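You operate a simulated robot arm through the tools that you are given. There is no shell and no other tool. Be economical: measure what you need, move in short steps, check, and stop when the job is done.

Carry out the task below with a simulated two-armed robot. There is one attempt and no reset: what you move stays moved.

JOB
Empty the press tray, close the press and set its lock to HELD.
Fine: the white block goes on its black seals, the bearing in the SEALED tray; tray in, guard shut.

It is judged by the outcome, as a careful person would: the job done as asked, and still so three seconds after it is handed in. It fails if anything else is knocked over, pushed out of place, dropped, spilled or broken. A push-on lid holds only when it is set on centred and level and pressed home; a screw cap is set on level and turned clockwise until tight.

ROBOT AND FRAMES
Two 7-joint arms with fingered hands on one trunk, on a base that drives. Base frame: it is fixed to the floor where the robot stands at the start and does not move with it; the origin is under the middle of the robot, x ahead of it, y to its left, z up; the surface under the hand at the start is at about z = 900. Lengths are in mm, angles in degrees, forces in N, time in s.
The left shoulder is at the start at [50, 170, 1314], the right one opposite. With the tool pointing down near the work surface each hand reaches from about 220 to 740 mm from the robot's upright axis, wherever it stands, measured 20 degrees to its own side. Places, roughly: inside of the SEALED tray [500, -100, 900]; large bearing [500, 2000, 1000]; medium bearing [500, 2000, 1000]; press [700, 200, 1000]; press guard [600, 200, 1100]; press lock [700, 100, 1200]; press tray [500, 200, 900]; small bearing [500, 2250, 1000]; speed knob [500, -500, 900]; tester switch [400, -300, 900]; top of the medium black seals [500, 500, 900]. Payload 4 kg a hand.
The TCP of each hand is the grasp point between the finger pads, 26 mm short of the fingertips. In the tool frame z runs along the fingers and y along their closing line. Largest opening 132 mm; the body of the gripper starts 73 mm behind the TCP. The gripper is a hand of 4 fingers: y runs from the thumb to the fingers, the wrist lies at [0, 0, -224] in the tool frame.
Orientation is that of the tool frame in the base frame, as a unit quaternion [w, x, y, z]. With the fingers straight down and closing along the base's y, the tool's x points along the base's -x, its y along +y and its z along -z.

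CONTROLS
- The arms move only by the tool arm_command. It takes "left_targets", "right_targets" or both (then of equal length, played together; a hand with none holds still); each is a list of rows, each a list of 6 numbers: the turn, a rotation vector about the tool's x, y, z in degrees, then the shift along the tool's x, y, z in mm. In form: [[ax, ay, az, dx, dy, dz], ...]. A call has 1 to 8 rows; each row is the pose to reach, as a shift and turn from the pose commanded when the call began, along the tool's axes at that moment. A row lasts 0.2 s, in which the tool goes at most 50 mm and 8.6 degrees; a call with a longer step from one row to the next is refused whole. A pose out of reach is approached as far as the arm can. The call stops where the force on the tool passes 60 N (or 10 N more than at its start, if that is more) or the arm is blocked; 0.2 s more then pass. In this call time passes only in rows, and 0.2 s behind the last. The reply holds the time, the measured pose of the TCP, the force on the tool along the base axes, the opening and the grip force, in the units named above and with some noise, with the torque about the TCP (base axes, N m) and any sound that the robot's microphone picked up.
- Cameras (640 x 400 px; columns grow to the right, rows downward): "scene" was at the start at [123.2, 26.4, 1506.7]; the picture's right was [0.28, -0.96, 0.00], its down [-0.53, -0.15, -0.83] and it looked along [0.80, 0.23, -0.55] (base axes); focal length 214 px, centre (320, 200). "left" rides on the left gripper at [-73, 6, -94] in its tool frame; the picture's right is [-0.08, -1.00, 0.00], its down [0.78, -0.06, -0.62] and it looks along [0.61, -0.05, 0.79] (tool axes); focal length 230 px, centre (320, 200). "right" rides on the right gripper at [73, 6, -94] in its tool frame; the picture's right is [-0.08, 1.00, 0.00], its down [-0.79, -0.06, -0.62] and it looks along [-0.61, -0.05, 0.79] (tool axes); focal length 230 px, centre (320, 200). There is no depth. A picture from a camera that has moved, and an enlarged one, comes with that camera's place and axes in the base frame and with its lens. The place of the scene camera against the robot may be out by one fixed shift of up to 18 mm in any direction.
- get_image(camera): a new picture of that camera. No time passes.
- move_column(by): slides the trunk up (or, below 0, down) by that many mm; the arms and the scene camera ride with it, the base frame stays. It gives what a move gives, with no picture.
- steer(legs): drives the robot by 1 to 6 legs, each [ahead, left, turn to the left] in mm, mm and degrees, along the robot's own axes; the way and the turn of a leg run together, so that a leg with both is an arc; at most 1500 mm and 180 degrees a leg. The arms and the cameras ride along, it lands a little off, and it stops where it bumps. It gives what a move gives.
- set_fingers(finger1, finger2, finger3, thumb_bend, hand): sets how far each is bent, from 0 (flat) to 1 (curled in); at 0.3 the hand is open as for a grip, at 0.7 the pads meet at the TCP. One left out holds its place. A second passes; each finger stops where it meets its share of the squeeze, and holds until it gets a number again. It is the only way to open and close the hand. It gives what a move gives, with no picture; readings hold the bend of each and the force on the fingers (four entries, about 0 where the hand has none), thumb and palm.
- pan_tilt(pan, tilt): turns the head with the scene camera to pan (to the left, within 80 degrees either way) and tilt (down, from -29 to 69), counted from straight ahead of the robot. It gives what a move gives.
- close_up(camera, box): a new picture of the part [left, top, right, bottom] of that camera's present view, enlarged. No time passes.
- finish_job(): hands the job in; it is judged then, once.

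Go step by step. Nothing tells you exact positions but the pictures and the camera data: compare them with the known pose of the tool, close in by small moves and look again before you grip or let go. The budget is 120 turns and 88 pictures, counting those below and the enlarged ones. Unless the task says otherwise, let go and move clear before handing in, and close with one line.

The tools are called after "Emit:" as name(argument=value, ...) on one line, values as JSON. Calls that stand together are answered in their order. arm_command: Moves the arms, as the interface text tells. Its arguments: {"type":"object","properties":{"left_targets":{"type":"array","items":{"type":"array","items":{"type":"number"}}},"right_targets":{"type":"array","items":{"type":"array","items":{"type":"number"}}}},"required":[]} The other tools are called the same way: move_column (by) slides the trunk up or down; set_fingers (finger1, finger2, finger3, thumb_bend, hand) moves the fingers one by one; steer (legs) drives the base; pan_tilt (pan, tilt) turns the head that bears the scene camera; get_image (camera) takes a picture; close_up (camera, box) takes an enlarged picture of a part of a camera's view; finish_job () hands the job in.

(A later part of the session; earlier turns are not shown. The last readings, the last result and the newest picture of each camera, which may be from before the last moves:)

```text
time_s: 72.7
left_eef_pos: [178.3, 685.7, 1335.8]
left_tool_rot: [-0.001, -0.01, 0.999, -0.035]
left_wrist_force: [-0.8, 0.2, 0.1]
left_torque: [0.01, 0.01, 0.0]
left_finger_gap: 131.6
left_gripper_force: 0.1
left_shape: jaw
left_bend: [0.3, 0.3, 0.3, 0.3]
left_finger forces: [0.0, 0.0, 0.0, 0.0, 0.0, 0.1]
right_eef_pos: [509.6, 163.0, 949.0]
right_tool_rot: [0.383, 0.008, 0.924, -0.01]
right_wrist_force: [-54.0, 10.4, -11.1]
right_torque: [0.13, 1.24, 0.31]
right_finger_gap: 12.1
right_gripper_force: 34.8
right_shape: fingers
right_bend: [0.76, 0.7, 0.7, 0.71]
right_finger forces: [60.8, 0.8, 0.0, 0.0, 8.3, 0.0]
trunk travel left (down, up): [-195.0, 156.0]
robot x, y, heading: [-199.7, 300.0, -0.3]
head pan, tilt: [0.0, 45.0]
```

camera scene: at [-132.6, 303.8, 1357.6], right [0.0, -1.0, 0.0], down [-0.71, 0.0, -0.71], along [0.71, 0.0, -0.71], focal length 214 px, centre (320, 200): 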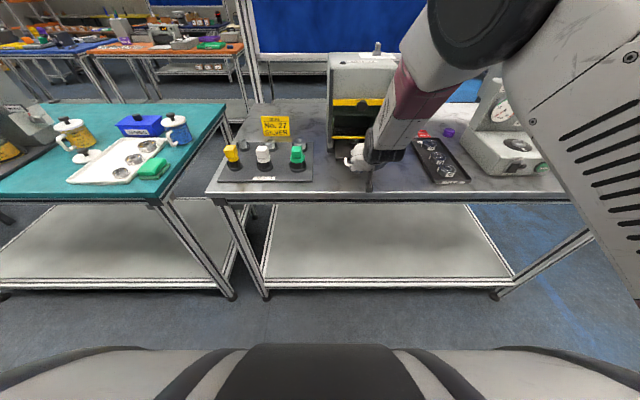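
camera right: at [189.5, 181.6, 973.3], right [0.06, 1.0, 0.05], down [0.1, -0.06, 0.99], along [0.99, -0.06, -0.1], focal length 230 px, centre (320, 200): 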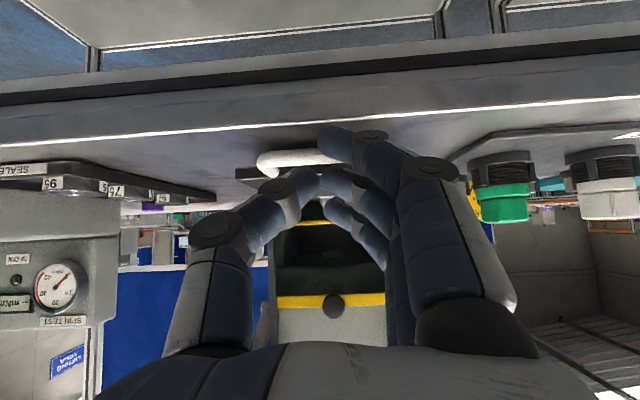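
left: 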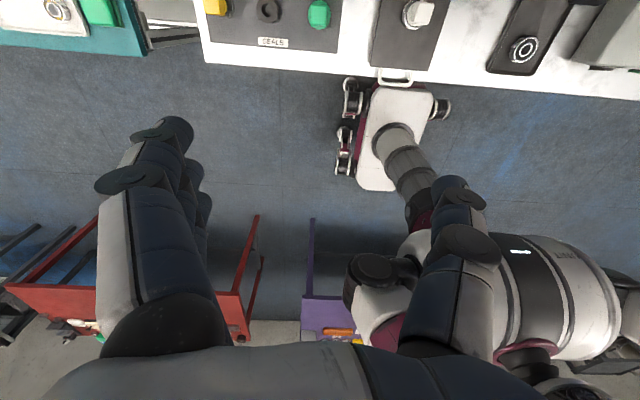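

The tray is at its stop (54 N). Backing off, then raising the fist to go above the guard's knob.

Emit:
steer(legs=[[-40, 0, 0]])

Emit:
arm_command(right_targets=[[0, 0, 0, 25, 0, -32], [0, 0, 0, 15, 0, -65], [0, 0, 0, -18, 0, -98], [0, 0, 0, -52, 0, -131], [0, 0, 0, -86, 0, -164], [0, 0, 0, -110, 0, -185]])

Emit:
steer(legs=[[80, 0, 0]])

Emit:
get_image(camera="scene")

```text
time_s: 73.5
left_eef_pos: [140.3, 684.4, 1333.6]
left_tool_rot: [-0.001, -0.01, 0.999, -0.035]
left_wrist_force: [-0.8, 0.5, 0.5]
left_torque: [0.0, -0.03, -0.02]
left_finger_gap: 131.9
left_gripper_force: 0.1
left_shape: jaw
left_bend: [0.3, 0.3, 0.3, 0.3]
left_finger forces: [0.0, 0.0, 0.0, 0.1, 0.1, 0.0]
right_eef_pos: [473.6, 161.1, 950.3]
right_tool_rot: [0.383, 0.009, 0.923, -0.01]
right_wrist_force: [0.5, -0.9, 10.0]
right_torque: [-0.12, -0.04, 0.07]
right_finger_gap: 11.4
right_gripper_force: 10.6
right_shape: fingers
right_bend: [0.71, 0.7, 0.7, 0.71]
right_finger forces: [6.8, 1.6, 0.0, 0.0, 13.0, 0.0]
trunk travel left (down, up): [-195.0, 156.0]
robot x, y, heading: [-239.9, 304.0, -0.2]
head pan, tilt: [0.0, 45.0]
```

```text
time_s: 75.0
left_eef_pos: [142.3, 685.2, 1334.9]
left_tool_rot: [-0.002, -0.009, 0.999, -0.035]
left_wrist_force: [-0.6, 0.1, -0.2]
left_torque: [0.01, 0.02, 0.0]
left_finger_gap: 131.8
left_gripper_force: 0.0
left_shape: jaw
left_bend: [0.3, 0.3, 0.3, 0.3]
left_finger forces: [0.0, 0.0, 0.0, 0.1, 0.0, 0.0]
right_eef_pos: [423.2, 168.1, 1158.6]
right_tool_rot: [0.383, 0.008, 0.924, -0.011]
right_wrist_force: [-0.7, -0.7, 0.0]
right_torque: [0.0, 0.0, 0.0]
right_finger_gap: 14.2
right_gripper_force: 0.0
right_shape: fingers
right_bend: [0.7, 0.7, 0.7, 0.7]
right_finger forces: [0.0, 0.1, 0.0, 0.1, 0.0, 0.1]
trunk travel left (down, up): [-195.0, 156.0]
robot x, y, heading: [-235.3, 306.1, 0.0]
head pan, tilt: [0.0, 45.0]
```

```text
time_s: 76.0
left_eef_pos: [222.5, 685.5, 1333.0]
left_tool_rot: [-0.003, -0.01, 0.999, -0.035]
left_wrist_force: [0.2, 0.5, -1.1]
left_torque: [-0.02, 0.03, 0.03]
left_finger_gap: 131.9
left_gripper_force: 0.2
left_shape: jaw
left_bend: [0.3, 0.3, 0.3, 0.3]
left_finger forces: [0.1, 0.1, 0.1, 0.0, 0.1, 0.1]
right_eef_pos: [503.2, 169.0, 1156.5]
right_tool_rot: [0.383, 0.007, 0.924, -0.009]
right_wrist_force: [0.4, 0.0, -1.0]
right_torque: [-0.05, -0.01, 0.01]
right_finger_gap: 14.2
right_gripper_force: 0.0
right_shape: fingers
right_bend: [0.7, 0.7, 0.7, 0.7]
right_finger forces: [0.1, 0.1, 0.0, 0.0, 0.0, 0.1]
trunk travel left (down, up): [-195.0, 156.0]
robot x, y, heading: [-161.6, 301.8, -0.1]
head pan, tilt: [0.0, 45.0]
```

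```text
6 pictures are left
camera scene: at [0.7, 304.0, 1357.5], right [0.0, -1.0, 0.0], down [-0.71, 0.0, -0.71], along [0.71, 0.0, -0.71], focal length 214 px, centre (320, 200)
```

scene: 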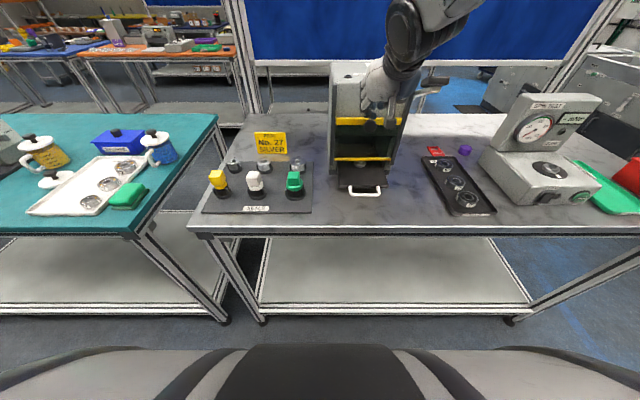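

The tray got drawn back out a little: a fingertip was inside the handle loop when I backed off. I'll push it in again and this time lift straight up before retreating.

Emit:
arm_command(right_targets=[[0, 0, 0, 24, 3, -24], [0, 0, 0, 49, 6, -49], [0, 0, 0, 73, 8, -73], [0, 0, 0, 102, 8, -44], [0, 0, 0, 131, 8, -15], [0, 0, 0, 160, 8, 14], [0, 0, 0, 189, 8, 43], [0, 0, 0, 218, 8, 73]])

Emit:
arm_command(right_targets=[[0, 0, 0, -20, 0, 20], [0, 0, 0, -40, 0, 40], [0, 0, 0, -55, 0, 55], [0, 0, 0, -65, 0, 65], [0, 0, 0, -72, 0, 72], [0, 0, 0, -78, 0, 78], [0, 0, 0, -82, 0, 82]])

```text
time_s: 77.8
left_eef_pos: [222.9, 686.0, 1332.1]
left_tool_rot: [-0.003, -0.011, 0.999, -0.035]
left_wrist_force: [-0.3, 0.2, 0.5]
left_torque: [-0.02, 0.01, -0.02]
left_finger_gap: 131.7
left_gripper_force: 0.0
left_shape: jaw
left_bend: [0.3, 0.3, 0.3, 0.3]
left_finger forces: [0.0, 0.0, 0.1, 0.0, 0.0, 0.0]
right_eef_pos: [402.0, 177.6, 953.8]
right_tool_rot: [0.383, 0.008, 0.924, -0.009]
right_wrist_force: [0.1, 0.9, 0.2]
right_torque: [0.02, 0.0, 0.0]
right_finger_gap: 14.1
right_gripper_force: 0.0
right_shape: fingers
right_bend: [0.7, 0.7, 0.7, 0.7]
right_finger forces: [0.1, 0.0, 0.0, 0.1, 0.0, 0.0]
right hand out of reach, approached as far as the arm can: row 2
trunk travel left (down, up): [-195.0, 156.0]
robot x, y, heading: [-157.0, 301.0, 0.2]
head pan, tilt: [0.0, 45.0]
```

```text
time_s: 79.4
left_eef_pos: [217.8, 686.1, 1335.1]
left_tool_rot: [0.0, -0.01, 0.999, -0.035]
left_wrist_force: [-0.5, -0.4, -0.5]
left_torque: [0.03, -0.01, 0.02]
left_finger_gap: 132.1
left_gripper_force: 0.1
left_shape: jaw
left_bend: [0.3, 0.3, 0.3, 0.3]
left_finger forces: [0.0, 0.1, 0.0, 0.0, 0.0, 0.0]
right_eef_pos: [511.5, 176.2, 949.9]
right_tool_rot: [0.38, 0.006, 0.925, -0.008]
right_wrist_force: [-28.3, 3.9, 0.3]
right_torque: [0.03, 0.64, 0.14]
right_finger_gap: 11.7
right_gripper_force: 17.0
right_shape: fingers
right_bend: [0.73, 0.7, 0.7, 0.71]
right_finger forces: [27.1, 0.3, 0.0, 0.0, 6.0, 0.1]
trunk travel left (down, up): [-195.0, 156.0]
robot x, y, heading: [-158.2, 303.2, -0.1]
head pan, tilt: [0.0, 45.0]
```

At the stop again. Unloading slightly, lifting straight out of the loop, then retreating and going up.

Emit:
arm_command(right_targets=[[0, 0, 0, -3, 0, 3], [0, 0, 0, 1, 0, -1], [0, 0, 0, -13, 0, -15], [0, 0, 0, -41, 0, -43], [0, 0, 0, -20, 0, -70], [0, 0, 0, 8, 0, -98]])

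Emit:
close_up(camera="scene", box=[310, 50, 430, 200])

```text
time_s: 80.2
left_eef_pos: [220.0, 686.4, 1335.0]
left_tool_rot: [0.0, -0.01, 0.999, -0.036]
left_wrist_force: [-0.4, -0.1, -0.7]
left_torque: [-0.03, -0.06, -0.01]
left_finger_gap: 131.8
left_gripper_force: 0.1
left_shape: jaw
left_bend: [0.3, 0.3, 0.3, 0.3]
left_finger forces: [0.0, 0.1, 0.0, 0.0, 0.1, 0.0]
right_eef_pos: [505.0, 171.5, 957.4]
right_tool_rot: [0.368, 0.007, 0.93, -0.012]
right_wrist_force: [-7.0, -0.6, -10.2]
right_torque: [-0.09, 0.23, 0.03]
right_finger_gap: 14.2
right_gripper_force: 5.6
right_shape: fingers
right_bend: [0.7, 0.7, 0.7, 0.7]
right_finger forces: [11.4, 0.0, 0.1, 0.0, 0.1, 0.0]
trunk travel left (down, up): [-195.0, 156.0]
robot x, y, heading: [-159.1, 300.1, -0.3]
head pan, tilt: [0.0, 45.0]
stopped in row 4 (right hand): the force on the tool passed its limit at 70 N (the readings are from after the stop); the commanded pose is now the measured one
```

```text
2.67 times, centred on (370, 125) of scene
camera zoom: at [-1.5, 304.3, 1358.0], right [0.0, -1.0, 0.0], down [-0.71, 0.0, -0.71], along [0.71, 0.0, -0.71], focal length 572 px, centre (187, 400)
```

zoom: 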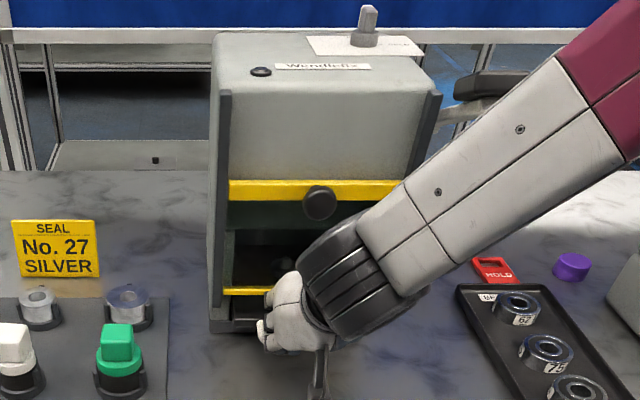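

The handle bar is caught between the lowest finger and the others. I'll slide out as before, then re-push from outside with nearly vertical fingers, which cannot hook.

Emit:
arm_command(right_targets=[[0, 0, 0, 4, 0, 4], [0, 0, 0, 25, 0, -17], [0, 0, 0, 39, 0, -31], [0, 0, 0, 46, 0, -52], [0, 0, 0, 46, 0, -81], [0, 0, 0, 40, 0, -125]])

```text
time_s: 81.6
left_eef_pos: [219.7, 686.8, 1334.7]
left_tool_rot: [-0.001, -0.011, 0.999, -0.035]
left_wrist_force: [-0.4, -0.1, 0.3]
left_torque: [-0.01, 0.01, 0.0]
left_finger_gap: 131.8
left_gripper_force: 0.0
left_shape: jaw
left_bend: [0.3, 0.3, 0.3, 0.3]
left_finger forces: [0.0, 0.1, 0.0, 0.0, 0.0, 0.0]
right_eef_pos: [389.2, 174.8, 1021.1]
right_tool_rot: [0.372, 0.006, 0.928, -0.012]
right_wrist_force: [0.2, 0.1, -0.6]
right_torque: [0.01, -0.01, -0.01]
right_finger_gap: 14.4
right_gripper_force: 0.0
right_shape: fingers
right_bend: [0.7, 0.7, 0.7, 0.7]
right_finger forces: [0.1, 0.0, 0.0, 0.1, 0.0, 0.1]
trunk travel left (down, up): [-195.0, 156.0]
robot x, y, heading: [-158.5, 303.0, -0.4]
head pan, tilt: [0.0, 45.0]
```

Free again. I'll untilt to 20° and make a single-finger prong (others curled), so nothing can hook the bar.

Emit:
arm_command(right_targets=[[0.3, 8, -0.3, 12, 0, -7], [0.6, 16, -0.7, 24, 0, -14], [1, 23.7, -1.1, 40, 0, -22]])

Emit:
set_fingers(hand="right", finger1=1.0, finger2=0.62, finger3=1.0, thumb_bend=0.62)

Emit:
get_image(camera="right")

```text
time_s: 82.4
left_eef_pos: [221.7, 685.2, 1334.3]
left_tool_rot: [-0.001, -0.011, 0.999, -0.035]
left_wrist_force: [0.7, 0.1, -0.6]
left_torque: [0.01, -0.01, 0.02]
left_finger_gap: 131.6
left_gripper_force: 0.1
left_shape: jaw
left_bend: [0.3, 0.3, 0.3, 0.3]
left_finger forces: [0.0, 0.0, 0.0, 0.0, 0.1, 0.0]
right_eef_pos: [347.7, 175.7, 1008.7]
right_tool_rot: [0.171, 0.004, 0.985, -0.021]
right_wrist_force: [0.0, -0.5, -0.2]
right_torque: [0.0, 0.01, -0.02]
right_finger_gap: 14.1
right_gripper_force: 0.1
right_shape: fingers
right_bend: [0.7, 0.7, 0.7, 0.7]
right_finger forces: [0.0, 0.0, 0.1, 0.0, 0.0, 0.0]
trunk travel left (down, up): [-195.0, 156.0]
robot x, y, heading: [-160.7, 303.2, -0.2]
head pan, tilt: [0.0, 45.0]
```

```text
time_s: 83.4
left_eef_pos: [220.1, 685.7, 1333.9]
left_tool_rot: [-0.001, -0.011, 0.999, -0.035]
left_wrist_force: [0.3, 0.5, 0.7]
left_torque: [-0.01, 0.0, 0.03]
left_finger_gap: 131.8
left_gripper_force: 0.0
left_shape: jaw
left_bend: [0.3, 0.3, 0.3, 0.3]
left_finger forces: [0.1, 0.1, 0.0, 0.0, 0.0, 0.0]
right_eef_pos: [347.2, 177.2, 1008.2]
right_tool_rot: [0.171, 0.004, 0.985, -0.021]
right_wrist_force: [-0.9, -0.5, 0.0]
right_torque: [-0.03, -0.01, 0.0]
right_finger_gap: 41.6
right_gripper_force: 0.1
right_shape: fingers
right_bend: [1.0, 0.62, 1.0, 0.62]
right_finger forces: [0.0, 0.0, 0.0, 0.0, 0.0, 0.1]
trunk travel left (down, up): [-195.0, 156.0]
robot x, y, heading: [-162.6, 299.0, 0.1]
head pan, tilt: [0.0, 45.0]
```

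```text
4 pictures are left
camera right: at [247.8, 185.7, 1071.9], right [0.09, 1.0, -0.01], down [0.53, -0.03, 0.85], along [0.84, -0.08, -0.53], focal length 230 px, centre (320, 200)
```

right: 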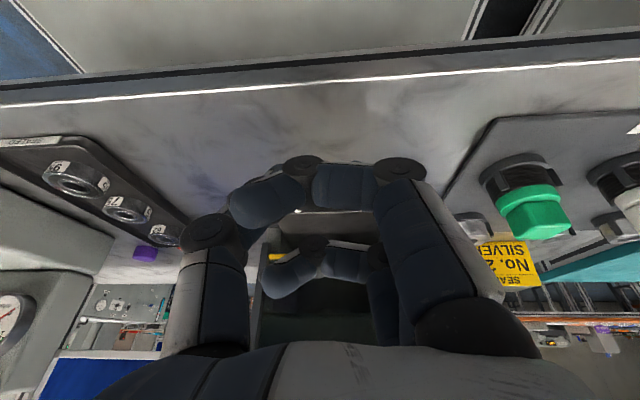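

Lowering the prong behind the handle bar and pushing forward until it meets the stop.

Emit:
arm_command(right_targets=[[0, 0, 0, 10, 0, 27], [0, 0, 0, 19.5, 0, 54.6], [0, 0, 0, -14, 0, 67], [0, 0, 0, -47, 0, 78.5], [0, 0, 0, -75, 0, 88.6]])

Emit:
arm_command(right_targets=[[0, 0, 0, -9.4, 0, 3.4], [0, 0, 0, -18.8, 0, 6.7], [0, 0, 0, -26, 0, 9.4], [0, 0, 0, -32, 0, 11.5], [0, 0, 0, -38, 0, 13.5]])

```text
time_s: 84.6
left_eef_pos: [222.2, 686.0, 1334.0]
left_tool_rot: [-0.003, -0.01, 0.999, -0.035]
left_wrist_force: [-0.3, -0.3, -0.5]
left_torque: [0.04, 0.03, 0.01]
left_finger_gap: 132.0
left_gripper_force: 0.0
left_shape: jaw
left_bend: [0.3, 0.3, 0.3, 0.3]
left_finger forces: [0.0, 0.0, 0.0, 0.1, 0.0, 0.0]
right_eef_pos: [448.3, 170.6, 948.6]
right_tool_rot: [0.17, 0.004, 0.985, -0.023]
right_wrist_force: [0.8, -0.4, 0.5]
right_torque: [-0.01, 0.0, -0.03]
right_finger_gap: 41.7
right_gripper_force: 0.0
right_shape: fingers
right_bend: [1.0, 0.62, 1.0, 0.62]
right_finger forces: [0.0, 0.2, 0.1, 0.0, 0.0, 0.0]
trunk travel left (down, up): [-195.0, 156.0]
robot x, y, heading: [-156.1, 303.3, -0.0]
head pan, tilt: [0.0, 45.0]
```

```text
time_s: 85.8
left_eef_pos: [222.0, 686.3, 1333.5]
left_tool_rot: [-0.001, -0.01, 0.999, -0.035]
left_wrist_force: [0.6, -0.3, 0.1]
left_torque: [0.02, -0.01, -0.01]
left_finger_gap: 131.8
left_gripper_force: 0.1
left_shape: jaw
left_bend: [0.3, 0.3, 0.3, 0.3]
left_finger forces: [0.0, 0.0, 0.0, 0.0, 0.0, 0.0]
right_eef_pos: [488.4, 170.7, 950.3]
right_tool_rot: [0.173, 0.003, 0.985, -0.021]
right_wrist_force: [0.1, -0.5, -0.3]
right_torque: [0.03, 0.02, -0.03]
right_finger_gap: 41.8
right_gripper_force: 0.1
right_shape: fingers
right_bend: [1.0, 0.62, 1.0, 0.62]
right_finger forces: [0.1, 0.1, 0.0, 0.0, 0.0, 0.1]
trunk travel left (down, up): [-195.0, 156.0]
robot x, y, heading: [-157.9, 300.5, 0.0]
head pan, tilt: [0.0, 45.0]
```

Emit:
arm_command(right_targets=[[0, 0, 0, -7.5, 0, 2.7], [0, 0, 0, -15, 0, 5.4], [0, 0, 0, -21, 0, 7.4], [0, 0, 0, -26, 0, 9.4], [0, 0, 0, -31, 0, 11], [0, 0, 0, -36, 0, 13]])

Emit:
close_up(camera="scene", box=[310, 50, 430, 200])

```text
time_s: 86.6
left_eef_pos: [218.9, 685.5, 1334.7]
left_tool_rot: [0.001, -0.01, 0.999, -0.036]
left_wrist_force: [0.0, 0.3, -0.7]
left_torque: [0.04, 0.04, 0.02]
left_finger_gap: 131.6
left_gripper_force: 0.0
left_shape: jaw
left_bend: [0.3, 0.3, 0.3, 0.3]
left_finger forces: [0.0, 0.1, 0.0, 0.0, 0.0, 0.0]
right_eef_pos: [496.6, 171.9, 946.6]
right_tool_rot: [0.16, 0.005, 0.987, -0.025]
right_wrist_force: [-29.7, -0.2, 16.7]
right_torque: [-0.14, 0.36, -0.05]
right_finger_gap: 41.2
right_gripper_force: 14.6
right_shape: fingers
right_bend: [1.0, 0.66, 1.0, 0.63]
right_finger forces: [0.0, 12.4, 0.0, 0.1, 16.1, 0.1]
trunk travel left (down, up): [-195.0, 156.0]
robot x, y, heading: [-157.8, 302.1, -0.1]
head pan, tilt: [0.0, 45.0]
stopped in row 3 (right hand): the force on the tool passed its limit at 66 N (the readings are from after the stop); the commanded pose is now the measured one
```

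```text
2.67 times, centred on (370, 125) of scene
camera zoom: at [-4.6, 304.1, 1358.2], right [0.0, -1.0, 0.0], down [-0.71, 0.0, -0.71], along [0.71, 0.0, -0.71], focal length 572 px, centre (187, 400)
```

zoom: 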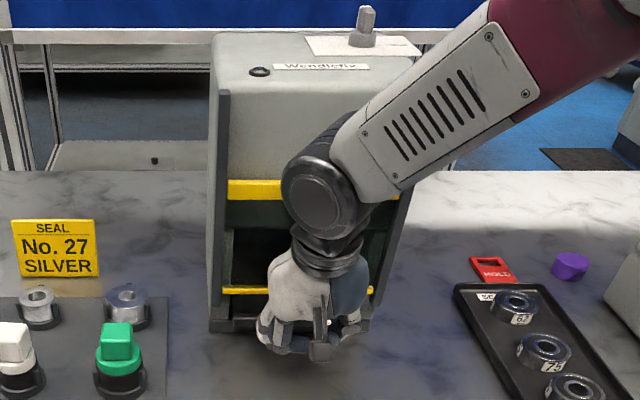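

The tray is at its stop again and the prong only touches the bar from outside. Retreating straight back, then up.

Emit:
arm_command(right_targets=[[0, 0, 0, 14, 0, -5], [0, 0, 0, 38, 0, -12.6], [0, 0, 0, 66, 0, -22], [0, 0, 0, 52, 0, -65], [0, 0, 0, 38, 0, -107], [0, 0, 0, 24, 0, -150], [0, 0, 0, 9, 0, -193], [0, 0, 0, -1, 0, -224]])

Emit:
set_fingers(hand="right", finger1=0.7, finger2=0.7, finger3=0.7, thumb_bend=0.7)

Emit:
close_up(camera="scene", box=[310, 50, 430, 200])

```text
time_s: 88.4
left_eef_pos: [220.3, 684.6, 1333.8]
left_tool_rot: [-0.002, -0.01, 0.999, -0.035]
left_wrist_force: [1.0, 1.2, -0.2]
left_torque: [-0.03, -0.01, 0.0]
left_finger_gap: 131.7
left_gripper_force: 0.2
left_shape: jaw
left_bend: [0.3, 0.3, 0.3, 0.3]
left_finger forces: [0.0, 0.0, 0.0, 0.1, 0.0, 0.0]
right_eef_pos: [430.1, 183.1, 1157.0]
right_tool_rot: [0.162, 0.004, 0.987, -0.024]
right_wrist_force: [-0.1, 0.9, 0.6]
right_torque: [0.0, 0.0, 0.01]
right_finger_gap: 41.2
right_gripper_force: 0.0
right_shape: fingers
right_bend: [1.0, 0.62, 1.0, 0.62]
right_finger forces: [0.0, 0.0, 0.1, 0.1, 0.0, 0.0]
trunk travel left (down, up): [-195.0, 156.0]
robot x, y, heading: [-158.8, 301.7, 0.2]
head pan, tilt: [0.0, 45.0]
```

```text
time_s: 89.4
left_eef_pos: [220.4, 686.6, 1334.8]
left_tool_rot: [-0.001, -0.01, 0.999, -0.035]
left_wrist_force: [0.8, 0.1, 0.4]
left_torque: [0.02, -0.01, -0.01]
left_finger_gap: 131.7
left_gripper_force: 0.0
left_shape: jaw
left_bend: [0.3, 0.3, 0.3, 0.3]
left_finger forces: [0.0, 0.1, 0.0, 0.0, 0.1, 0.0]
right_eef_pos: [429.3, 184.4, 1158.3]
right_tool_rot: [0.161, 0.003, 0.987, -0.024]
right_wrist_force: [-0.3, 0.2, -0.6]
right_torque: [0.03, -0.01, 0.01]
right_finger_gap: 14.0
right_gripper_force: 0.0
right_shape: fingers
right_bend: [0.7, 0.7, 0.7, 0.7]
right_finger forces: [0.0, 0.0, 0.0, 0.0, 0.0, 0.0]
trunk travel left (down, up): [-195.0, 156.0]
robot x, y, heading: [-157.1, 300.6, -0.1]
head pan, tilt: [0.0, 45.0]
```

```text
2.67 times, centred on (370, 125) of scene
camera zoom: at [-1.2, 303.7, 1357.5], right [0.0, -1.0, 0.0], down [-0.71, 0.0, -0.71], along [0.71, 0.0, -0.71], focal length 572 px, centre (187, 400)
```

zoom: 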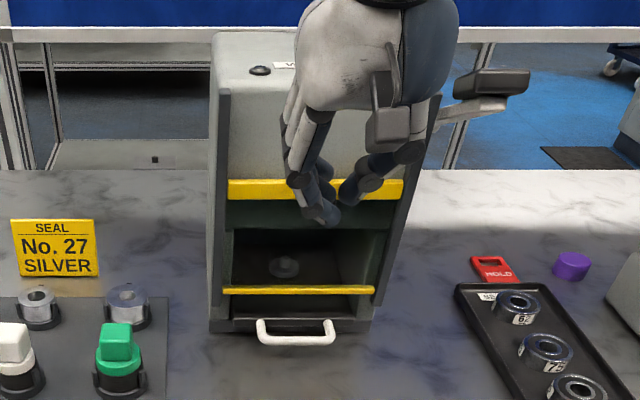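

The tray is fully home, flush with the sill. Now over the guard's knob, at about (535, 172, 1092): drive ahead a bit, then position the fist above it.

Emit:
steer(legs=[[60, 0, 0]])

Emit:
arm_command(right_targets=[[0, 0, 0, -20, -6, 7], [0, 0, 0, -40, -12, 13.5]])

```text
time_s: 90.4
left_eef_pos: [282.7, 685.4, 1333.4]
left_tool_rot: [-0.002, -0.009, 0.999, -0.035]
left_wrist_force: [1.0, 0.2, -0.2]
left_torque: [0.02, 0.02, -0.03]
left_finger_gap: 131.6
left_gripper_force: 0.1
left_shape: jaw
left_bend: [0.3, 0.3, 0.3, 0.3]
left_finger forces: [0.0, 0.1, 0.0, 0.0, 0.0, 0.0]
right_eef_pos: [490.0, 183.4, 1156.9]
right_tool_rot: [0.161, 0.004, 0.987, -0.024]
right_wrist_force: [0.2, -0.4, -0.8]
right_torque: [-0.01, 0.02, 0.0]
right_finger_gap: 14.2
right_gripper_force: 0.0
right_shape: fingers
right_bend: [0.7, 0.7, 0.7, 0.7]
right_finger forces: [0.0, 0.0, 0.1, 0.0, 0.1, 0.0]
trunk travel left (down, up): [-195.0, 156.0]
robot x, y, heading: [-98.7, 305.2, -0.2]
head pan, tilt: [0.0, 45.0]
```

```text
time_s: 91.0
left_eef_pos: [277.7, 685.1, 1335.1]
left_tool_rot: [0.0, -0.009, 0.999, -0.036]
left_wrist_force: [0.2, 0.1, 0.1]
left_torque: [0.0, -0.05, 0.02]
left_finger_gap: 131.6
left_gripper_force: 0.0
left_shape: jaw
left_bend: [0.3, 0.3, 0.3, 0.3]
left_finger forces: [0.1, 0.0, 0.1, 0.0, 0.0, 0.0]
right_eef_pos: [527.3, 171.3, 1156.9]
right_tool_rot: [0.161, 0.004, 0.987, -0.024]
right_wrist_force: [-13.2, 0.6, -4.0]
right_torque: [0.02, 0.38, 0.11]
right_finger_gap: 14.1
right_gripper_force: 6.9
right_shape: fingers
right_bend: [0.7, 0.7, 0.7, 0.7]
right_finger forces: [0.0, 0.1, 13.1, 0.0, 0.0, 0.1]
trunk travel left (down, up): [-195.0, 156.0]
robot x, y, heading: [-101.3, 298.1, 0.1]
head pan, tilt: [0.0, 45.0]
```

Finger 3 touches the press face, so I'm deep enough. Backing 5 mm and pushing down on the knob.

Emit:
arm_command(right_targets=[[0, 0, 0, 4.7, 0, -1.6], [0, 0, 0, 9.5, 0, 12.6], [0, 0, 0, 14.2, 0, 27], [0, 0, 0, 19, 0, 41], [0, 0, 0, 23.7, 0, 55.3]])

```text
time_s: 92.2
left_eef_pos: [280.4, 685.5, 1333.7]
left_tool_rot: [-0.001, -0.01, 0.999, -0.036]
left_wrist_force: [0.0, 0.3, 0.6]
left_torque: [0.03, 0.0, 0.0]
left_finger_gap: 132.0
left_gripper_force: 0.0
left_shape: jaw
left_bend: [0.3, 0.3, 0.3, 0.3]
left_finger forces: [0.1, 0.1, 0.1, 0.0, 0.1, 0.1]
right_eef_pos: [527.9, 167.7, 1100.2]
right_tool_rot: [0.164, 0.005, 0.986, -0.024]
right_wrist_force: [5.3, 0.1, 8.3]
right_torque: [0.06, -0.16, -0.01]
right_finger_gap: 14.0
right_gripper_force: 5.7
right_shape: fingers
right_bend: [0.7, 0.71, 0.7, 0.7]
right_finger forces: [0.0, 10.9, 1.0, 0.1, 0.0, 0.0]
trunk travel left (down, up): [-195.0, 156.0]
robot x, y, heading: [-96.7, 301.4, -0.2]
head pan, tilt: [0.0, 45.0]
```

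Finger 2 is pressing on the knob (≈8–11 N) and it's moving down. Continuing.

Emit:
arm_command(right_targets=[[0, 0, 0, 3.2, 0, 9.5], [0, 0, 0, 6.3, 0, 19], [0, 0, 0, 9.5, 0, 28.5], [0, 0, 0, 12.6, 0, 38], [0, 0, 0, 15.8, 0, 47.5], [0, 0, 0, 19, 0, 57]])

```text
time_s: 92.8
left_eef_pos: [274.9, 684.5, 1336.2]
left_tool_rot: [0.0, -0.01, 0.999, -0.036]
left_wrist_force: [-0.5, -1.0, 0.8]
left_torque: [0.04, -0.02, 0.0]
left_finger_gap: 131.9
left_gripper_force: 0.1
left_shape: jaw
left_bend: [0.3, 0.3, 0.3, 0.3]
left_finger forces: [0.0, 0.1, 0.1, 0.0, 0.0, 0.0]
right_eef_pos: [528.9, 171.9, 1094.8]
right_tool_rot: [0.177, 0.004, 0.984, -0.017]
right_wrist_force: [-14.1, 5.9, 28.3]
right_torque: [0.18, 0.45, -0.03]
right_finger_gap: 12.7
right_gripper_force: 36.6
right_shape: fingers
right_bend: [0.72, 0.75, 0.72, 0.69]
right_finger forces: [22.2, 38.3, 12.8, 0.0, 0.1, 0.0]
trunk travel left (down, up): [-195.0, 156.0]
robot x, y, heading: [-100.9, 298.0, -0.1]
head pan, tilt: [0.0, 45.0]
stopped in row 2 (right hand): the force on the tool passed its limit at 64 N (the readings are from after the stop); the commanded pose is now the measured one
```

The guard has come to a stop: all fingers press at 28 N or more. I'll retreat, straighten the hand, raise the trunk and check.

Emit:
arm_command(right_targets=[[0, 0, 0, 25, 0, -14], [-0.7, 7, -0.2, 53, 0, -30], [-1.4, 14, -0.4, 45, 0, -60], [-1.95, 20.4, -0.5, 32, 0, -92]])

Emit:
move_column(by=130)

Emit:
get_image(camera="right")

```text
time_s: 93.2
left_eef_pos: [278.6, 685.9, 1334.3]
left_tool_rot: [0.0, -0.01, 0.999, -0.036]
left_wrist_force: [-1.2, 0.6, 0.7]
left_torque: [0.01, -0.06, 0.03]
left_finger_gap: 131.5
left_gripper_force: 0.1
left_shape: jaw
left_bend: [0.3, 0.3, 0.3, 0.3]
left_finger forces: [0.0, 0.0, 0.0, 0.1, 0.1, 0.2]
right_eef_pos: [518.1, 170.8, 1101.5]
right_tool_rot: [0.192, 0.003, 0.981, -0.015]
right_wrist_force: [-0.4, -0.7, 1.1]
right_torque: [-0.03, -0.09, 0.0]
right_finger_gap: 14.7
right_gripper_force: 0.4
right_shape: fingers
right_bend: [0.7, 0.71, 0.7, 0.7]
right_finger forces: [0.0, 0.9, 0.0, 0.0, 0.0, 0.1]
trunk travel left (down, up): [-195.0, 156.0]
robot x, y, heading: [-99.1, 302.3, 0.1]
head pan, tilt: [0.0, 45.0]
stopped in row 2 (right hand): the force on the tool passed its limit at 74 N (the readings are from after the stop); the commanded pose is now the measured one
```

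```text
time_s: 94.8
left_eef_pos: [280.6, 685.8, 1463.7]
left_tool_rot: [-0.004, -0.01, 0.999, -0.036]
left_wrist_force: [0.3, 0.8, -0.4]
left_torque: [0.01, 0.02, -0.01]
left_finger_gap: 131.9
left_gripper_force: 0.1
left_shape: jaw
left_bend: [0.3, 0.3, 0.3, 0.3]
left_finger forces: [0.1, 0.1, 0.1, 0.0, 0.0, 0.0]
right_eef_pos: [520.0, 169.7, 1232.2]
right_tool_rot: [0.19, 0.003, 0.982, -0.016]
right_wrist_force: [0.7, -0.7, 0.2]
right_torque: [-0.01, 0.03, -0.02]
right_finger_gap: 14.6
right_gripper_force: 0.0
right_shape: fingers
right_bend: [0.7, 0.7, 0.7, 0.7]
right_finger forces: [0.1, 0.0, 0.1, 0.0, 0.0, 0.0]
trunk travel left (down, up): [-325.0, 26.0]
robot x, y, heading: [-97.8, 303.2, 0.3]
head pan, tilt: [0.0, 45.0]
```

```text
1 pictures are left
camera right: at [418.0, 179.0, 1291.4], right [0.08, 1.0, 0.0], down [0.5, -0.04, 0.87], along [0.86, -0.07, -0.5], focal length 230 px, centre (320, 200)
```

right: 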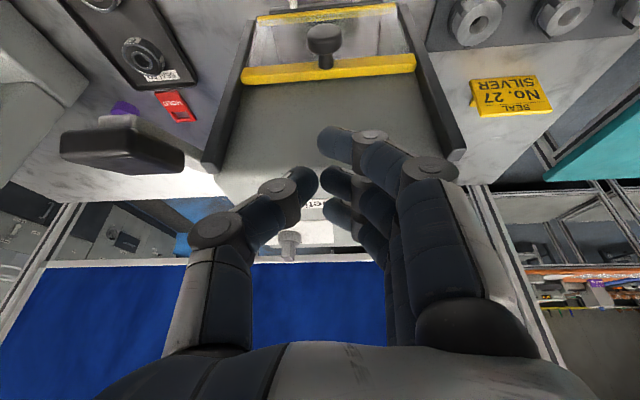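

The guard is down at the sill (knob now near z 1045), so it's shut. The lock is at about (664, 122, 1200–1236). I'll straighten the hand, rise, drive forward to reach it and open for the grip.

Emit:
arm_command(right_targets=[[-0.6, 7.3, -0.1, 0, -12, -25], [-1.2, 14.6, -0.2, 0, -24, -40], [-1.8, 21.9, -0.3, 0, -37, -56]])

Emit:
steer(legs=[[105, -12, 0]])

Emit:
set_fingers(hand="right", finger1=0.5, finger2=0.5, finger3=0.5, thumb_bend=0.5)

```text
time_s: 95.6
left_eef_pos: [280.8, 685.9, 1462.3]
left_tool_rot: [-0.001, -0.011, 0.999, -0.034]
left_wrist_force: [0.3, 0.4, 0.5]
left_torque: [0.01, 0.02, 0.01]
left_finger_gap: 131.6
left_gripper_force: 0.1
left_shape: jaw
left_bend: [0.3, 0.3, 0.3, 0.3]
left_finger forces: [0.0, 0.0, 0.1, 0.0, 0.1, 0.0]
right_eef_pos: [497.9, 136.1, 1285.0]
right_tool_rot: [0.0, 0.0, 1.0, 0.0]
right_wrist_force: [-0.6, -0.5, -0.1]
right_torque: [0.03, -0.02, 0.02]
right_finger_gap: 14.5
right_gripper_force: 0.0
right_shape: fingers
right_bend: [0.7, 0.7, 0.7, 0.7]
right_finger forces: [0.1, 0.0, 0.0, 0.0, 0.0, 0.0]
trunk travel left (down, up): [-325.0, 26.0]
robot x, y, heading: [-98.4, 304.7, -0.0]
head pan, tilt: [0.0, 45.0]
```

```text
time_s: 96.8
left_eef_pos: [384.7, 673.2, 1463.4]
left_tool_rot: [-0.001, -0.011, 0.999, -0.035]
left_wrist_force: [0.4, -0.1, -1.5]
left_torque: [0.0, 0.0, -0.01]
left_finger_gap: 131.7
left_gripper_force: 0.0
left_shape: jaw
left_bend: [0.3, 0.3, 0.3, 0.3]
left_finger forces: [0.1, 0.0, 0.1, 0.0, 0.0, 0.1]
right_eef_pos: [603.0, 123.5, 1285.2]
right_tool_rot: [0.001, 0.002, 1.0, 0.0]
right_wrist_force: [0.3, 0.0, -0.3]
right_torque: [-0.05, -0.01, 0.0]
right_finger_gap: 14.7
right_gripper_force: 0.0
right_shape: fingers
right_bend: [0.7, 0.7, 0.7, 0.7]
right_finger forces: [0.0, 0.0, 0.1, 0.0, 0.0, 0.0]
trunk travel left (down, up): [-325.0, 26.0]
robot x, y, heading: [6.1, 291.6, -0.1]
head pan, tilt: [0.0, 45.0]
```

```text
time_s: 97.8
left_eef_pos: [385.6, 672.4, 1462.4]
left_tool_rot: [-0.001, -0.01, 0.999, -0.036]
left_wrist_force: [-0.7, 0.2, -0.3]
left_torque: [0.01, 0.04, 0.02]
left_finger_gap: 131.8
left_gripper_force: 0.1
left_shape: jaw
left_bend: [0.3, 0.3, 0.3, 0.3]
left_finger forces: [0.1, 0.0, 0.0, 0.0, 0.1, 0.1]
right_eef_pos: [604.1, 124.0, 1285.7]
right_tool_rot: [0.002, 0.001, 1.0, 0.0]
right_wrist_force: [0.5, -0.2, -0.1]
right_torque: [0.01, 0.01, 0.01]
right_finger_gap: 69.9
right_gripper_force: 0.0
right_shape: fingers
right_bend: [0.5, 0.5, 0.5, 0.5]
right_finger forces: [0.0, 0.0, 0.0, 0.0, 0.1, 0.1]
trunk travel left (down, up): [-325.0, 26.0]
robot x, y, heading: [8.1, 289.8, 0.2]
head pan, tilt: [0.0, 45.0]
```

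Emit:
arm_command(right_targets=[[0, 0, 0, -31, -1, 0], [0, 0, 0, -60, -1, 0], [0, 0, 0, -60, -1, 20]])

Emit:
close_up(camera="right", box=[200, 80, 440, 280])

```text
time_s: 98.5
left_eef_pos: [384.8, 673.3, 1464.4]
left_tool_rot: [-0.002, -0.011, 0.999, -0.035]
left_wrist_force: [0.8, -0.5, 0.2]
left_torque: [0.05, 0.0, 0.01]
left_finger_gap: 131.8
left_gripper_force: 0.1
left_shape: jaw
left_bend: [0.3, 0.3, 0.3, 0.3]
left_finger forces: [0.1, 0.1, 0.0, 0.0, 0.0, 0.0]
right_eef_pos: [661.3, 123.5, 1266.8]
right_tool_rot: [0.002, 0.0, 1.0, 0.0]
right_wrist_force: [-0.1, -0.7, 0.4]
right_torque: [0.01, 0.0, -0.02]
right_finger_gap: 69.8
right_gripper_force: 0.1
right_shape: fingers
right_bend: [0.5, 0.5, 0.5, 0.5]
right_finger forces: [0.0, 0.0, 0.0, 0.0, 0.0, 0.1]
trunk travel left (down, up): [-325.0, 26.0]
robot x, y, heading: [3.6, 291.6, 0.1]
head pan, tilt: [0.0, 45.0]
```

```text
2.00 times, centred on (320, 180) of right
camera zoom: at [589.6, 128.6, 1360.7], right [0.08, 1.0, 0.0], down [0.78, -0.06, 0.62], along [0.62, -0.05, -0.78], focal length 460 px, centre (320, 240)
```

zoom: 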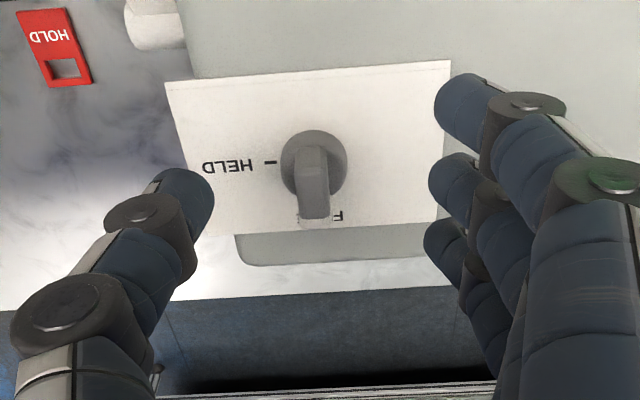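

The lock axis is at about (672, 120), with the bar pointing to FREE (away). Shifting 10 mm forward and 2 mm right, lowering and gripping the bar.

Emit:
arm_command(right_targets=[[0, 0, 0, -10, -2, 0], [0, 0, 0, -10, -2, 14], [0, 0, 0, -10, -2, 26]])

Emit:
set_fingers(hand="right", finger1=0.6, finger2=0.8, finger3=0.6, thumb_bend=0.8)

```text
time_s: 99.3
left_eef_pos: [386.0, 673.0, 1463.4]
left_tool_rot: [-0.002, -0.011, 0.999, -0.036]
left_wrist_force: [0.1, -0.2, 0.4]
left_torque: [-0.01, 0.03, -0.01]
left_finger_gap: 131.7
left_gripper_force: 0.0
left_shape: jaw
left_bend: [0.3, 0.3, 0.3, 0.3]
left_finger forces: [0.0, 0.0, 0.1, 0.0, 0.0, 0.1]
right_eef_pos: [671.7, 120.3, 1238.5]
right_tool_rot: [0.001, 0.0, 1.0, 0.0]
right_wrist_force: [0.0, 0.3, -0.5]
right_torque: [0.03, -0.03, -0.02]
right_finger_gap: 70.0
right_gripper_force: 0.2
right_shape: fingers
right_bend: [0.5, 0.5, 0.5, 0.5]
right_finger forces: [0.0, 0.0, 0.0, 0.0, 0.0, 0.1]
trunk travel left (down, up): [-325.0, 26.0]
robot x, y, heading: [6.0, 288.9, -0.1]
head pan, tilt: [0.0, 45.0]
```

```text
time_s: 100.3
left_eef_pos: [385.4, 673.4, 1464.1]
left_tool_rot: [-0.001, -0.011, 0.999, -0.035]
left_wrist_force: [0.2, 0.2, 0.1]
left_torque: [0.01, 0.02, 0.0]
left_finger_gap: 132.0
left_gripper_force: 0.0
left_shape: jaw
left_bend: [0.3, 0.3, 0.3, 0.3]
left_finger forces: [0.1, 0.0, 0.0, 0.0, 0.0, 0.0]
right_eef_pos: [672.6, 119.6, 1239.8]
right_tool_rot: [0.002, 0.0, 1.0, 0.0]
right_wrist_force: [2.2, -5.8, 9.8]
right_torque: [-0.23, -0.08, -0.07]
right_finger_gap: 24.0
right_gripper_force: 19.2
right_shape: fingers
right_bend: [0.6, 0.74, 0.6, 0.74]
right_finger forces: [0.0, 10.4, 0.0, 0.0, 28.1, 0.1]
trunk travel left (down, up): [-325.0, 26.0]
robot x, y, heading: [1.2, 288.9, -0.0]
head pan, tilt: [0.0, 45.0]
```

Gripped on the bar. Turning clockwise in steps, watching torque and limits.

Emit:
arm_command(right_targets=[[0, 0, 8, 0, 0, 0], [0, 0, 16, 0, 0, 0], [0, 0, 24, 0, 0, 0], [0, 0, 32, 0, 0, 0]])

```text
time_s: 101.3
left_eef_pos: [385.4, 674.5, 1463.8]
left_tool_rot: [-0.001, -0.01, 0.999, -0.035]
left_wrist_force: [-0.7, 0.2, -0.1]
left_torque: [-0.02, -0.01, -0.04]
left_finger_gap: 131.8
left_gripper_force: 0.2
left_shape: jaw
left_bend: [0.3, 0.3, 0.3, 0.3]
left_finger forces: [0.0, 0.0, 0.1, 0.0, 0.0, 0.1]
right_eef_pos: [672.5, 121.6, 1239.7]
right_tool_rot: [0.002, 0.277, 0.961, 0.0]
right_wrist_force: [5.5, 2.1, 12.6]
right_torque: [0.08, -0.16, 0.04]
right_finger_gap: 23.1
right_gripper_force: 17.3
right_shape: fingers
right_bend: [0.6, 0.75, 0.6, 0.75]
right_finger forces: [0.0, 18.4, 0.1, 0.1, 16.7, 0.0]
trunk travel left (down, up): [-325.0, 26.0]
robot x, y, heading: [8.2, 290.3, -0.2]
head pan, tilt: [0.0, 45.0]
```

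Emit:
arm_command(right_targets=[[0, 0, 8, 0, 0, 0], [0, 0, 16, 0, 0, 0], [0, 0, 24, 0, 0, 0], [0, 0, 32, 0, 0, 0], [0, 0, 40, 0, 0, 0], [0, 0, 48, 0, 0, 0], [0, 0, 54, 0, 0, 0], [0, 0, 58, 0, 0, 0]])

```text
time_s: 103.2
left_eef_pos: [387.2, 676.1, 1463.7]
left_tool_rot: [-0.003, -0.011, 0.999, -0.037]
left_wrist_force: [0.5, -1.3, 0.0]
left_torque: [-0.01, 0.01, 0.0]
left_finger_gap: 131.7
left_gripper_force: 0.0
left_shape: jaw
left_bend: [0.3, 0.3, 0.3, 0.3]
left_finger forces: [0.0, 0.0, 0.0, 0.0, 0.1, 0.0]
right_eef_pos: [674.8, 123.6, 1239.5]
right_tool_rot: [0.003, 0.708, 0.706, 0.003]
right_wrist_force: [17.3, 10.1, 19.7]
right_torque: [0.23, -0.71, 0.16]
right_finger_gap: 19.2
right_gripper_force: 16.6
right_shape: fingers
right_bend: [0.6, 0.76, 0.6, 0.78]
right_finger forces: [0.1, 33.8, 0.0, 0.1, 0.0, 0.0]
trunk travel left (down, up): [-325.0, 26.0]
robot x, y, heading: [4.9, 290.2, -0.2]
head pan, tilt: [0.0, 45.0]
```

At 90° now, but the thumb lost contact: the hand is a few mm off the axis. I'll ease the side forces, re-grip at this angle so the pads square the bar to HELD, and feel.

Emit:
arm_command(right_targets=[[0, 0, 0, 1, 4, -2]])

Emit:
set_fingers(hand="right", finger2=0.62, thumb_bend=0.62)

Emit:
set_fingers(hand="right", finger2=0.8, thumb_bend=0.8)

```text
time_s: 103.5
left_eef_pos: [386.4, 674.5, 1463.3]
left_tool_rot: [-0.001, -0.011, 0.999, -0.036]
left_wrist_force: [-0.7, -0.4, 0.5]
left_torque: [-0.05, -0.01, -0.03]
left_finger_gap: 131.8
left_gripper_force: 0.0
left_shape: jaw
left_bend: [0.3, 0.3, 0.3, 0.3]
left_finger forces: [0.0, 0.1, 0.0, 0.0, 0.0, 0.1]
right_eef_pos: [676.3, 121.9, 1239.7]
right_tool_rot: [-0.001, 0.708, 0.706, -0.002]
right_wrist_force: [8.9, 5.2, 9.5]
right_torque: [0.11, -0.26, 0.05]
right_finger_gap: 19.9
right_gripper_force: 10.3
right_shape: fingers
right_bend: [0.6, 0.76, 0.6, 0.78]
right_finger forces: [0.1, 20.8, 0.1, 0.0, 0.0, 0.1]
trunk travel left (down, up): [-325.0, 26.0]
robot x, y, heading: [8.6, 292.3, -0.0]
head pan, tilt: [0.0, 45.0]
```

```text
time_s: 104.5
left_eef_pos: [383.4, 673.2, 1464.2]
left_tool_rot: [-0.001, -0.011, 0.999, -0.036]
left_wrist_force: [-0.9, 0.0, 0.0]
left_torque: [0.02, -0.02, -0.01]
left_finger_gap: 131.8
left_gripper_force: 0.0
left_shape: jaw
left_bend: [0.3, 0.3, 0.3, 0.3]
left_finger forces: [0.1, 0.0, 0.0, 0.1, 0.1, 0.0]
right_eef_pos: [676.5, 122.0, 1243.3]
right_tool_rot: [0.002, 0.707, 0.707, 0.001]
right_wrist_force: [4.2, -1.4, 25.0]
right_torque: [-0.02, -0.38, 0.02]
right_finger_gap: 36.4
right_gripper_force: 12.2
right_shape: fingers
right_bend: [0.6, 0.72, 0.6, 0.62]
right_finger forces: [0.0, 24.6, 0.1, 0.1, 0.1, 0.0]
trunk travel left (down, up): [-325.0, 26.0]
robot x, y, heading: [10.0, 291.9, 0.0]
head pan, tilt: [0.0, 45.0]
```

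```text
time_s: 105.5
left_eef_pos: [387.5, 673.1, 1462.8]
left_tool_rot: [-0.001, -0.01, 0.999, -0.035]
left_wrist_force: [0.3, -0.7, 0.6]
left_torque: [0.02, 0.01, -0.02]
left_finger_gap: 131.8
left_gripper_force: 0.1
left_shape: jaw
left_bend: [0.3, 0.3, 0.3, 0.3]
left_finger forces: [0.0, 0.1, 0.0, 0.0, 0.0, 0.0]
right_eef_pos: [678.3, 121.9, 1241.1]
right_tool_rot: [0.0, 0.708, 0.706, -0.001]
right_wrist_force: [1.5, -0.5, -4.3]
right_torque: [-0.01, 0.0, 0.0]
right_finger_gap: 21.2
right_gripper_force: 8.9
right_shape: fingers
right_bend: [0.6, 0.76, 0.6, 0.75]
right_finger forces: [0.0, 9.2, 0.0, 0.0, 7.5, 0.0]
trunk travel left (down, up): [-325.0, 26.0]
robot x, y, heading: [7.6, 288.2, 0.1]
head pan, tilt: [0.0, 45.0]
```

Balanced grip again. I'll test that the bar really is between the pads by nudging 3 mm along the closing line both ways.

Emit:
arm_command(right_targets=[[0, 0, 0, 0, 3, 0]])

Emit:
arm_command(right_targets=[[0, 0, 0, 0, -6, 0]])

Emit:
arm_command(right_targets=[[0, 0, 0, 0, 3, 0]])

```text
time_s: 106.0
left_eef_pos: [385.2, 673.7, 1464.7]
left_tool_rot: [-0.001, -0.011, 0.999, -0.036]
left_wrist_force: [0.4, 0.1, 0.0]
left_torque: [0.01, -0.02, 0.01]
left_finger_gap: 131.6
left_gripper_force: 0.0
left_shape: jaw
left_bend: [0.3, 0.3, 0.3, 0.3]
left_finger forces: [0.0, 0.1, 0.0, 0.0, 0.0, 0.0]
right_eef_pos: [680.4, 123.3, 1243.0]
right_tool_rot: [0.002, 0.708, 0.706, 0.002]
right_wrist_force: [-0.9, 0.0, -0.3]
right_torque: [-0.01, -0.02, -0.02]
right_finger_gap: 22.2
right_gripper_force: 0.0
right_shape: fingers
right_bend: [0.6, 0.76, 0.6, 0.75]
right_finger forces: [0.0, 0.0, 0.0, 0.0, 0.0, 0.0]
trunk travel left (down, up): [-325.0, 26.0]
robot x, y, heading: [3.2, 290.4, 0.3]
head pan, tilt: [0.0, 45.0]
```

```text
time_s: 106.3
left_eef_pos: [385.8, 674.0, 1464.1]
left_tool_rot: [-0.001, -0.01, 0.999, -0.036]
left_wrist_force: [-0.6, 0.3, 0.7]
left_torque: [0.0, -0.03, -0.01]
left_finger_gap: 131.6
left_gripper_force: 0.1
left_shape: jaw
left_bend: [0.3, 0.3, 0.3, 0.3]
left_finger forces: [0.0, 0.0, 0.1, 0.1, 0.0, 0.0]
right_eef_pos: [674.1, 123.0, 1241.1]
right_tool_rot: [0.001, 0.707, 0.707, 0.002]
right_wrist_force: [-0.2, -0.7, 1.1]
right_torque: [0.0, -0.04, 0.02]
right_finger_gap: 22.3
right_gripper_force: 0.0
right_shape: fingers
right_bend: [0.6, 0.76, 0.6, 0.76]
right_finger forces: [0.1, 0.0, 0.1, 0.0, 0.0, 0.1]
trunk travel left (down, up): [-325.0, 26.0]
robot x, y, heading: [7.4, 289.8, -0.0]
head pan, tilt: [0.0, 45.0]
```

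```text
time_s: 106.8
left_eef_pos: [385.0, 673.6, 1463.5]
left_tool_rot: [-0.002, -0.011, 0.999, -0.036]
left_wrist_force: [0.6, 0.5, 1.3]
left_torque: [-0.01, 0.0, -0.01]
left_finger_gap: 131.8
left_gripper_force: 0.1
left_shape: jaw
left_bend: [0.3, 0.3, 0.3, 0.3]
left_finger forces: [0.1, 0.0, 0.1, 0.0, 0.0, 0.1]
right_eef_pos: [678.2, 121.2, 1240.5]
right_tool_rot: [0.0, 0.707, 0.707, 0.001]
right_wrist_force: [1.2, 0.0, 0.5]
right_torque: [-0.02, -0.01, 0.02]
right_finger_gap: 22.5
right_gripper_force: 0.1
right_shape: fingers
right_bend: [0.6, 0.76, 0.6, 0.76]
right_finger forces: [0.0, 0.0, 0.0, 0.0, 0.0, 0.0]
trunk travel left (down, up): [-325.0, 26.0]
robot x, y, heading: [5.5, 292.7, 0.2]
head pan, tilt: [0.0, 45.0]
```

The nudge shows the pads closed above the bar: the lock sits about 25 mm lower (and ~7 mm farther) than I took it. I'll lift, open, re-centre at (685, 118) and go lower.

Emit:
arm_command(right_targets=[[0, 0, 0, -3, 7, -25]])

Emit:
set_fingers(hand="right", finger1=0.5, finger2=0.5, finger3=0.5, thumb_bend=0.5)

Emit:
arm_command(right_targets=[[0, 0, 0, 0, 0, 20], [0, 0, 0, 0, 0, 32], [0, 0, 0, 0, 0, 40], [0, 0, 0, 0, 0, 46]])

```text
time_s: 107.2
left_eef_pos: [387.3, 673.9, 1464.1]
left_tool_rot: [-0.001, -0.01, 0.999, -0.036]
left_wrist_force: [0.3, 0.6, -0.4]
left_torque: [0.0, 0.01, -0.01]
left_finger_gap: 132.0
left_gripper_force: 0.0
left_shape: jaw
left_bend: [0.3, 0.3, 0.3, 0.3]
left_finger forces: [0.1, 0.0, 0.1, 0.0, 0.0, 0.0]
right_eef_pos: [684.8, 119.4, 1267.2]
right_tool_rot: [0.001, 0.708, 0.706, 0.001]
right_wrist_force: [0.8, 0.3, -0.6]
right_torque: [-0.03, 0.02, 0.01]
right_finger_gap: 22.3
right_gripper_force: 0.0
right_shape: fingers
right_bend: [0.6, 0.76, 0.6, 0.76]
right_finger forces: [0.0, 0.1, 0.0, 0.1, 0.0, 0.1]
trunk travel left (down, up): [-325.0, 26.0]
robot x, y, heading: [5.0, 293.2, 0.2]
head pan, tilt: [0.0, 45.0]
```

```text
time_s: 108.2
left_eef_pos: [385.5, 673.9, 1463.7]
left_tool_rot: [-0.002, -0.011, 0.999, -0.037]
left_wrist_force: [0.2, 0.2, -1.0]
left_torque: [-0.01, -0.01, -0.02]
left_finger_gap: 131.8
left_gripper_force: 0.1
left_shape: jaw
left_bend: [0.3, 0.3, 0.3, 0.3]
left_finger forces: [0.1, 0.1, 0.0, 0.0, 0.0, 0.0]
right_eef_pos: [685.3, 118.9, 1266.3]
right_tool_rot: [0.001, 0.708, 0.706, 0.001]
right_wrist_force: [-0.5, 0.3, 0.4]
right_torque: [0.01, 0.02, 0.02]
right_finger_gap: 70.0
right_gripper_force: 0.0
right_shape: fingers
right_bend: [0.5, 0.5, 0.5, 0.5]
right_finger forces: [0.0, 0.0, 0.0, 0.0, 0.1, 0.0]
trunk travel left (down, up): [-325.0, 26.0]
robot x, y, heading: [6.0, 285.7, -0.2]
head pan, tilt: [0.0, 45.0]
```

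```text
time_s: 109.2
left_eef_pos: [385.4, 675.0, 1464.1]
left_tool_rot: [-0.002, -0.011, 0.999, -0.036]
left_wrist_force: [0.6, 0.7, -0.1]
left_torque: [-0.02, 0.02, -0.02]
left_finger_gap: 131.7
left_gripper_force: 0.1
left_shape: jaw
left_bend: [0.3, 0.3, 0.3, 0.3]
left_finger forces: [0.0, 0.0, 0.0, 0.1, 0.1, 0.1]
right_eef_pos: [685.6, 118.6, 1221.3]
right_tool_rot: [0.002, 0.708, 0.706, 0.001]
right_wrist_force: [0.2, 0.4, 0.1]
right_torque: [-0.01, 0.03, 0.0]
right_finger_gap: 70.0
right_gripper_force: 0.1
right_shape: fingers
right_bend: [0.5, 0.5, 0.5, 0.5]
right_finger forces: [0.0, 0.0, 0.1, 0.1, 0.1, 0.0]
trunk travel left (down, up): [-325.0, 26.0]
robot x, y, heading: [7.5, 290.0, -0.0]
head pan, tilt: [0.0, 45.0]
```

No contact at z 1221, so the lock is indeed lower. Closing thumb and finger 2 to feel which way the bar lies.

Emit:
set_fingers(hand="right", finger2=0.75, thumb_bend=0.75)

```text
time_s: 110.2
left_eef_pos: [385.3, 673.9, 1464.4]
left_tool_rot: [-0.001, -0.011, 0.999, -0.035]
left_wrist_force: [0.6, -0.5, 0.4]
left_torque: [-0.03, 0.01, -0.02]
left_finger_gap: 131.8
left_gripper_force: 0.1
left_shape: jaw
left_bend: [0.3, 0.3, 0.3, 0.3]
left_finger forces: [0.0, 0.0, 0.1, 0.0, 0.0, 0.0]
right_eef_pos: [684.0, 119.7, 1221.1]
right_tool_rot: [0.001, 0.708, 0.706, 0.0]
right_wrist_force: [-10.2, 0.2, -4.4]
right_torque: [0.02, 0.17, -0.01]
right_finger_gap: 51.6
right_gripper_force: 10.4
right_shape: fingers
right_bend: [0.5, 0.68, 0.5, 0.66]
right_finger forces: [0.0, 6.0, 0.0, 0.1, 15.0, 0.1]
trunk travel left (down, up): [-325.0, 26.0]
robot x, y, heading: [0.1, 291.1, -0.3]
head pan, tilt: [0.0, 45.0]
```

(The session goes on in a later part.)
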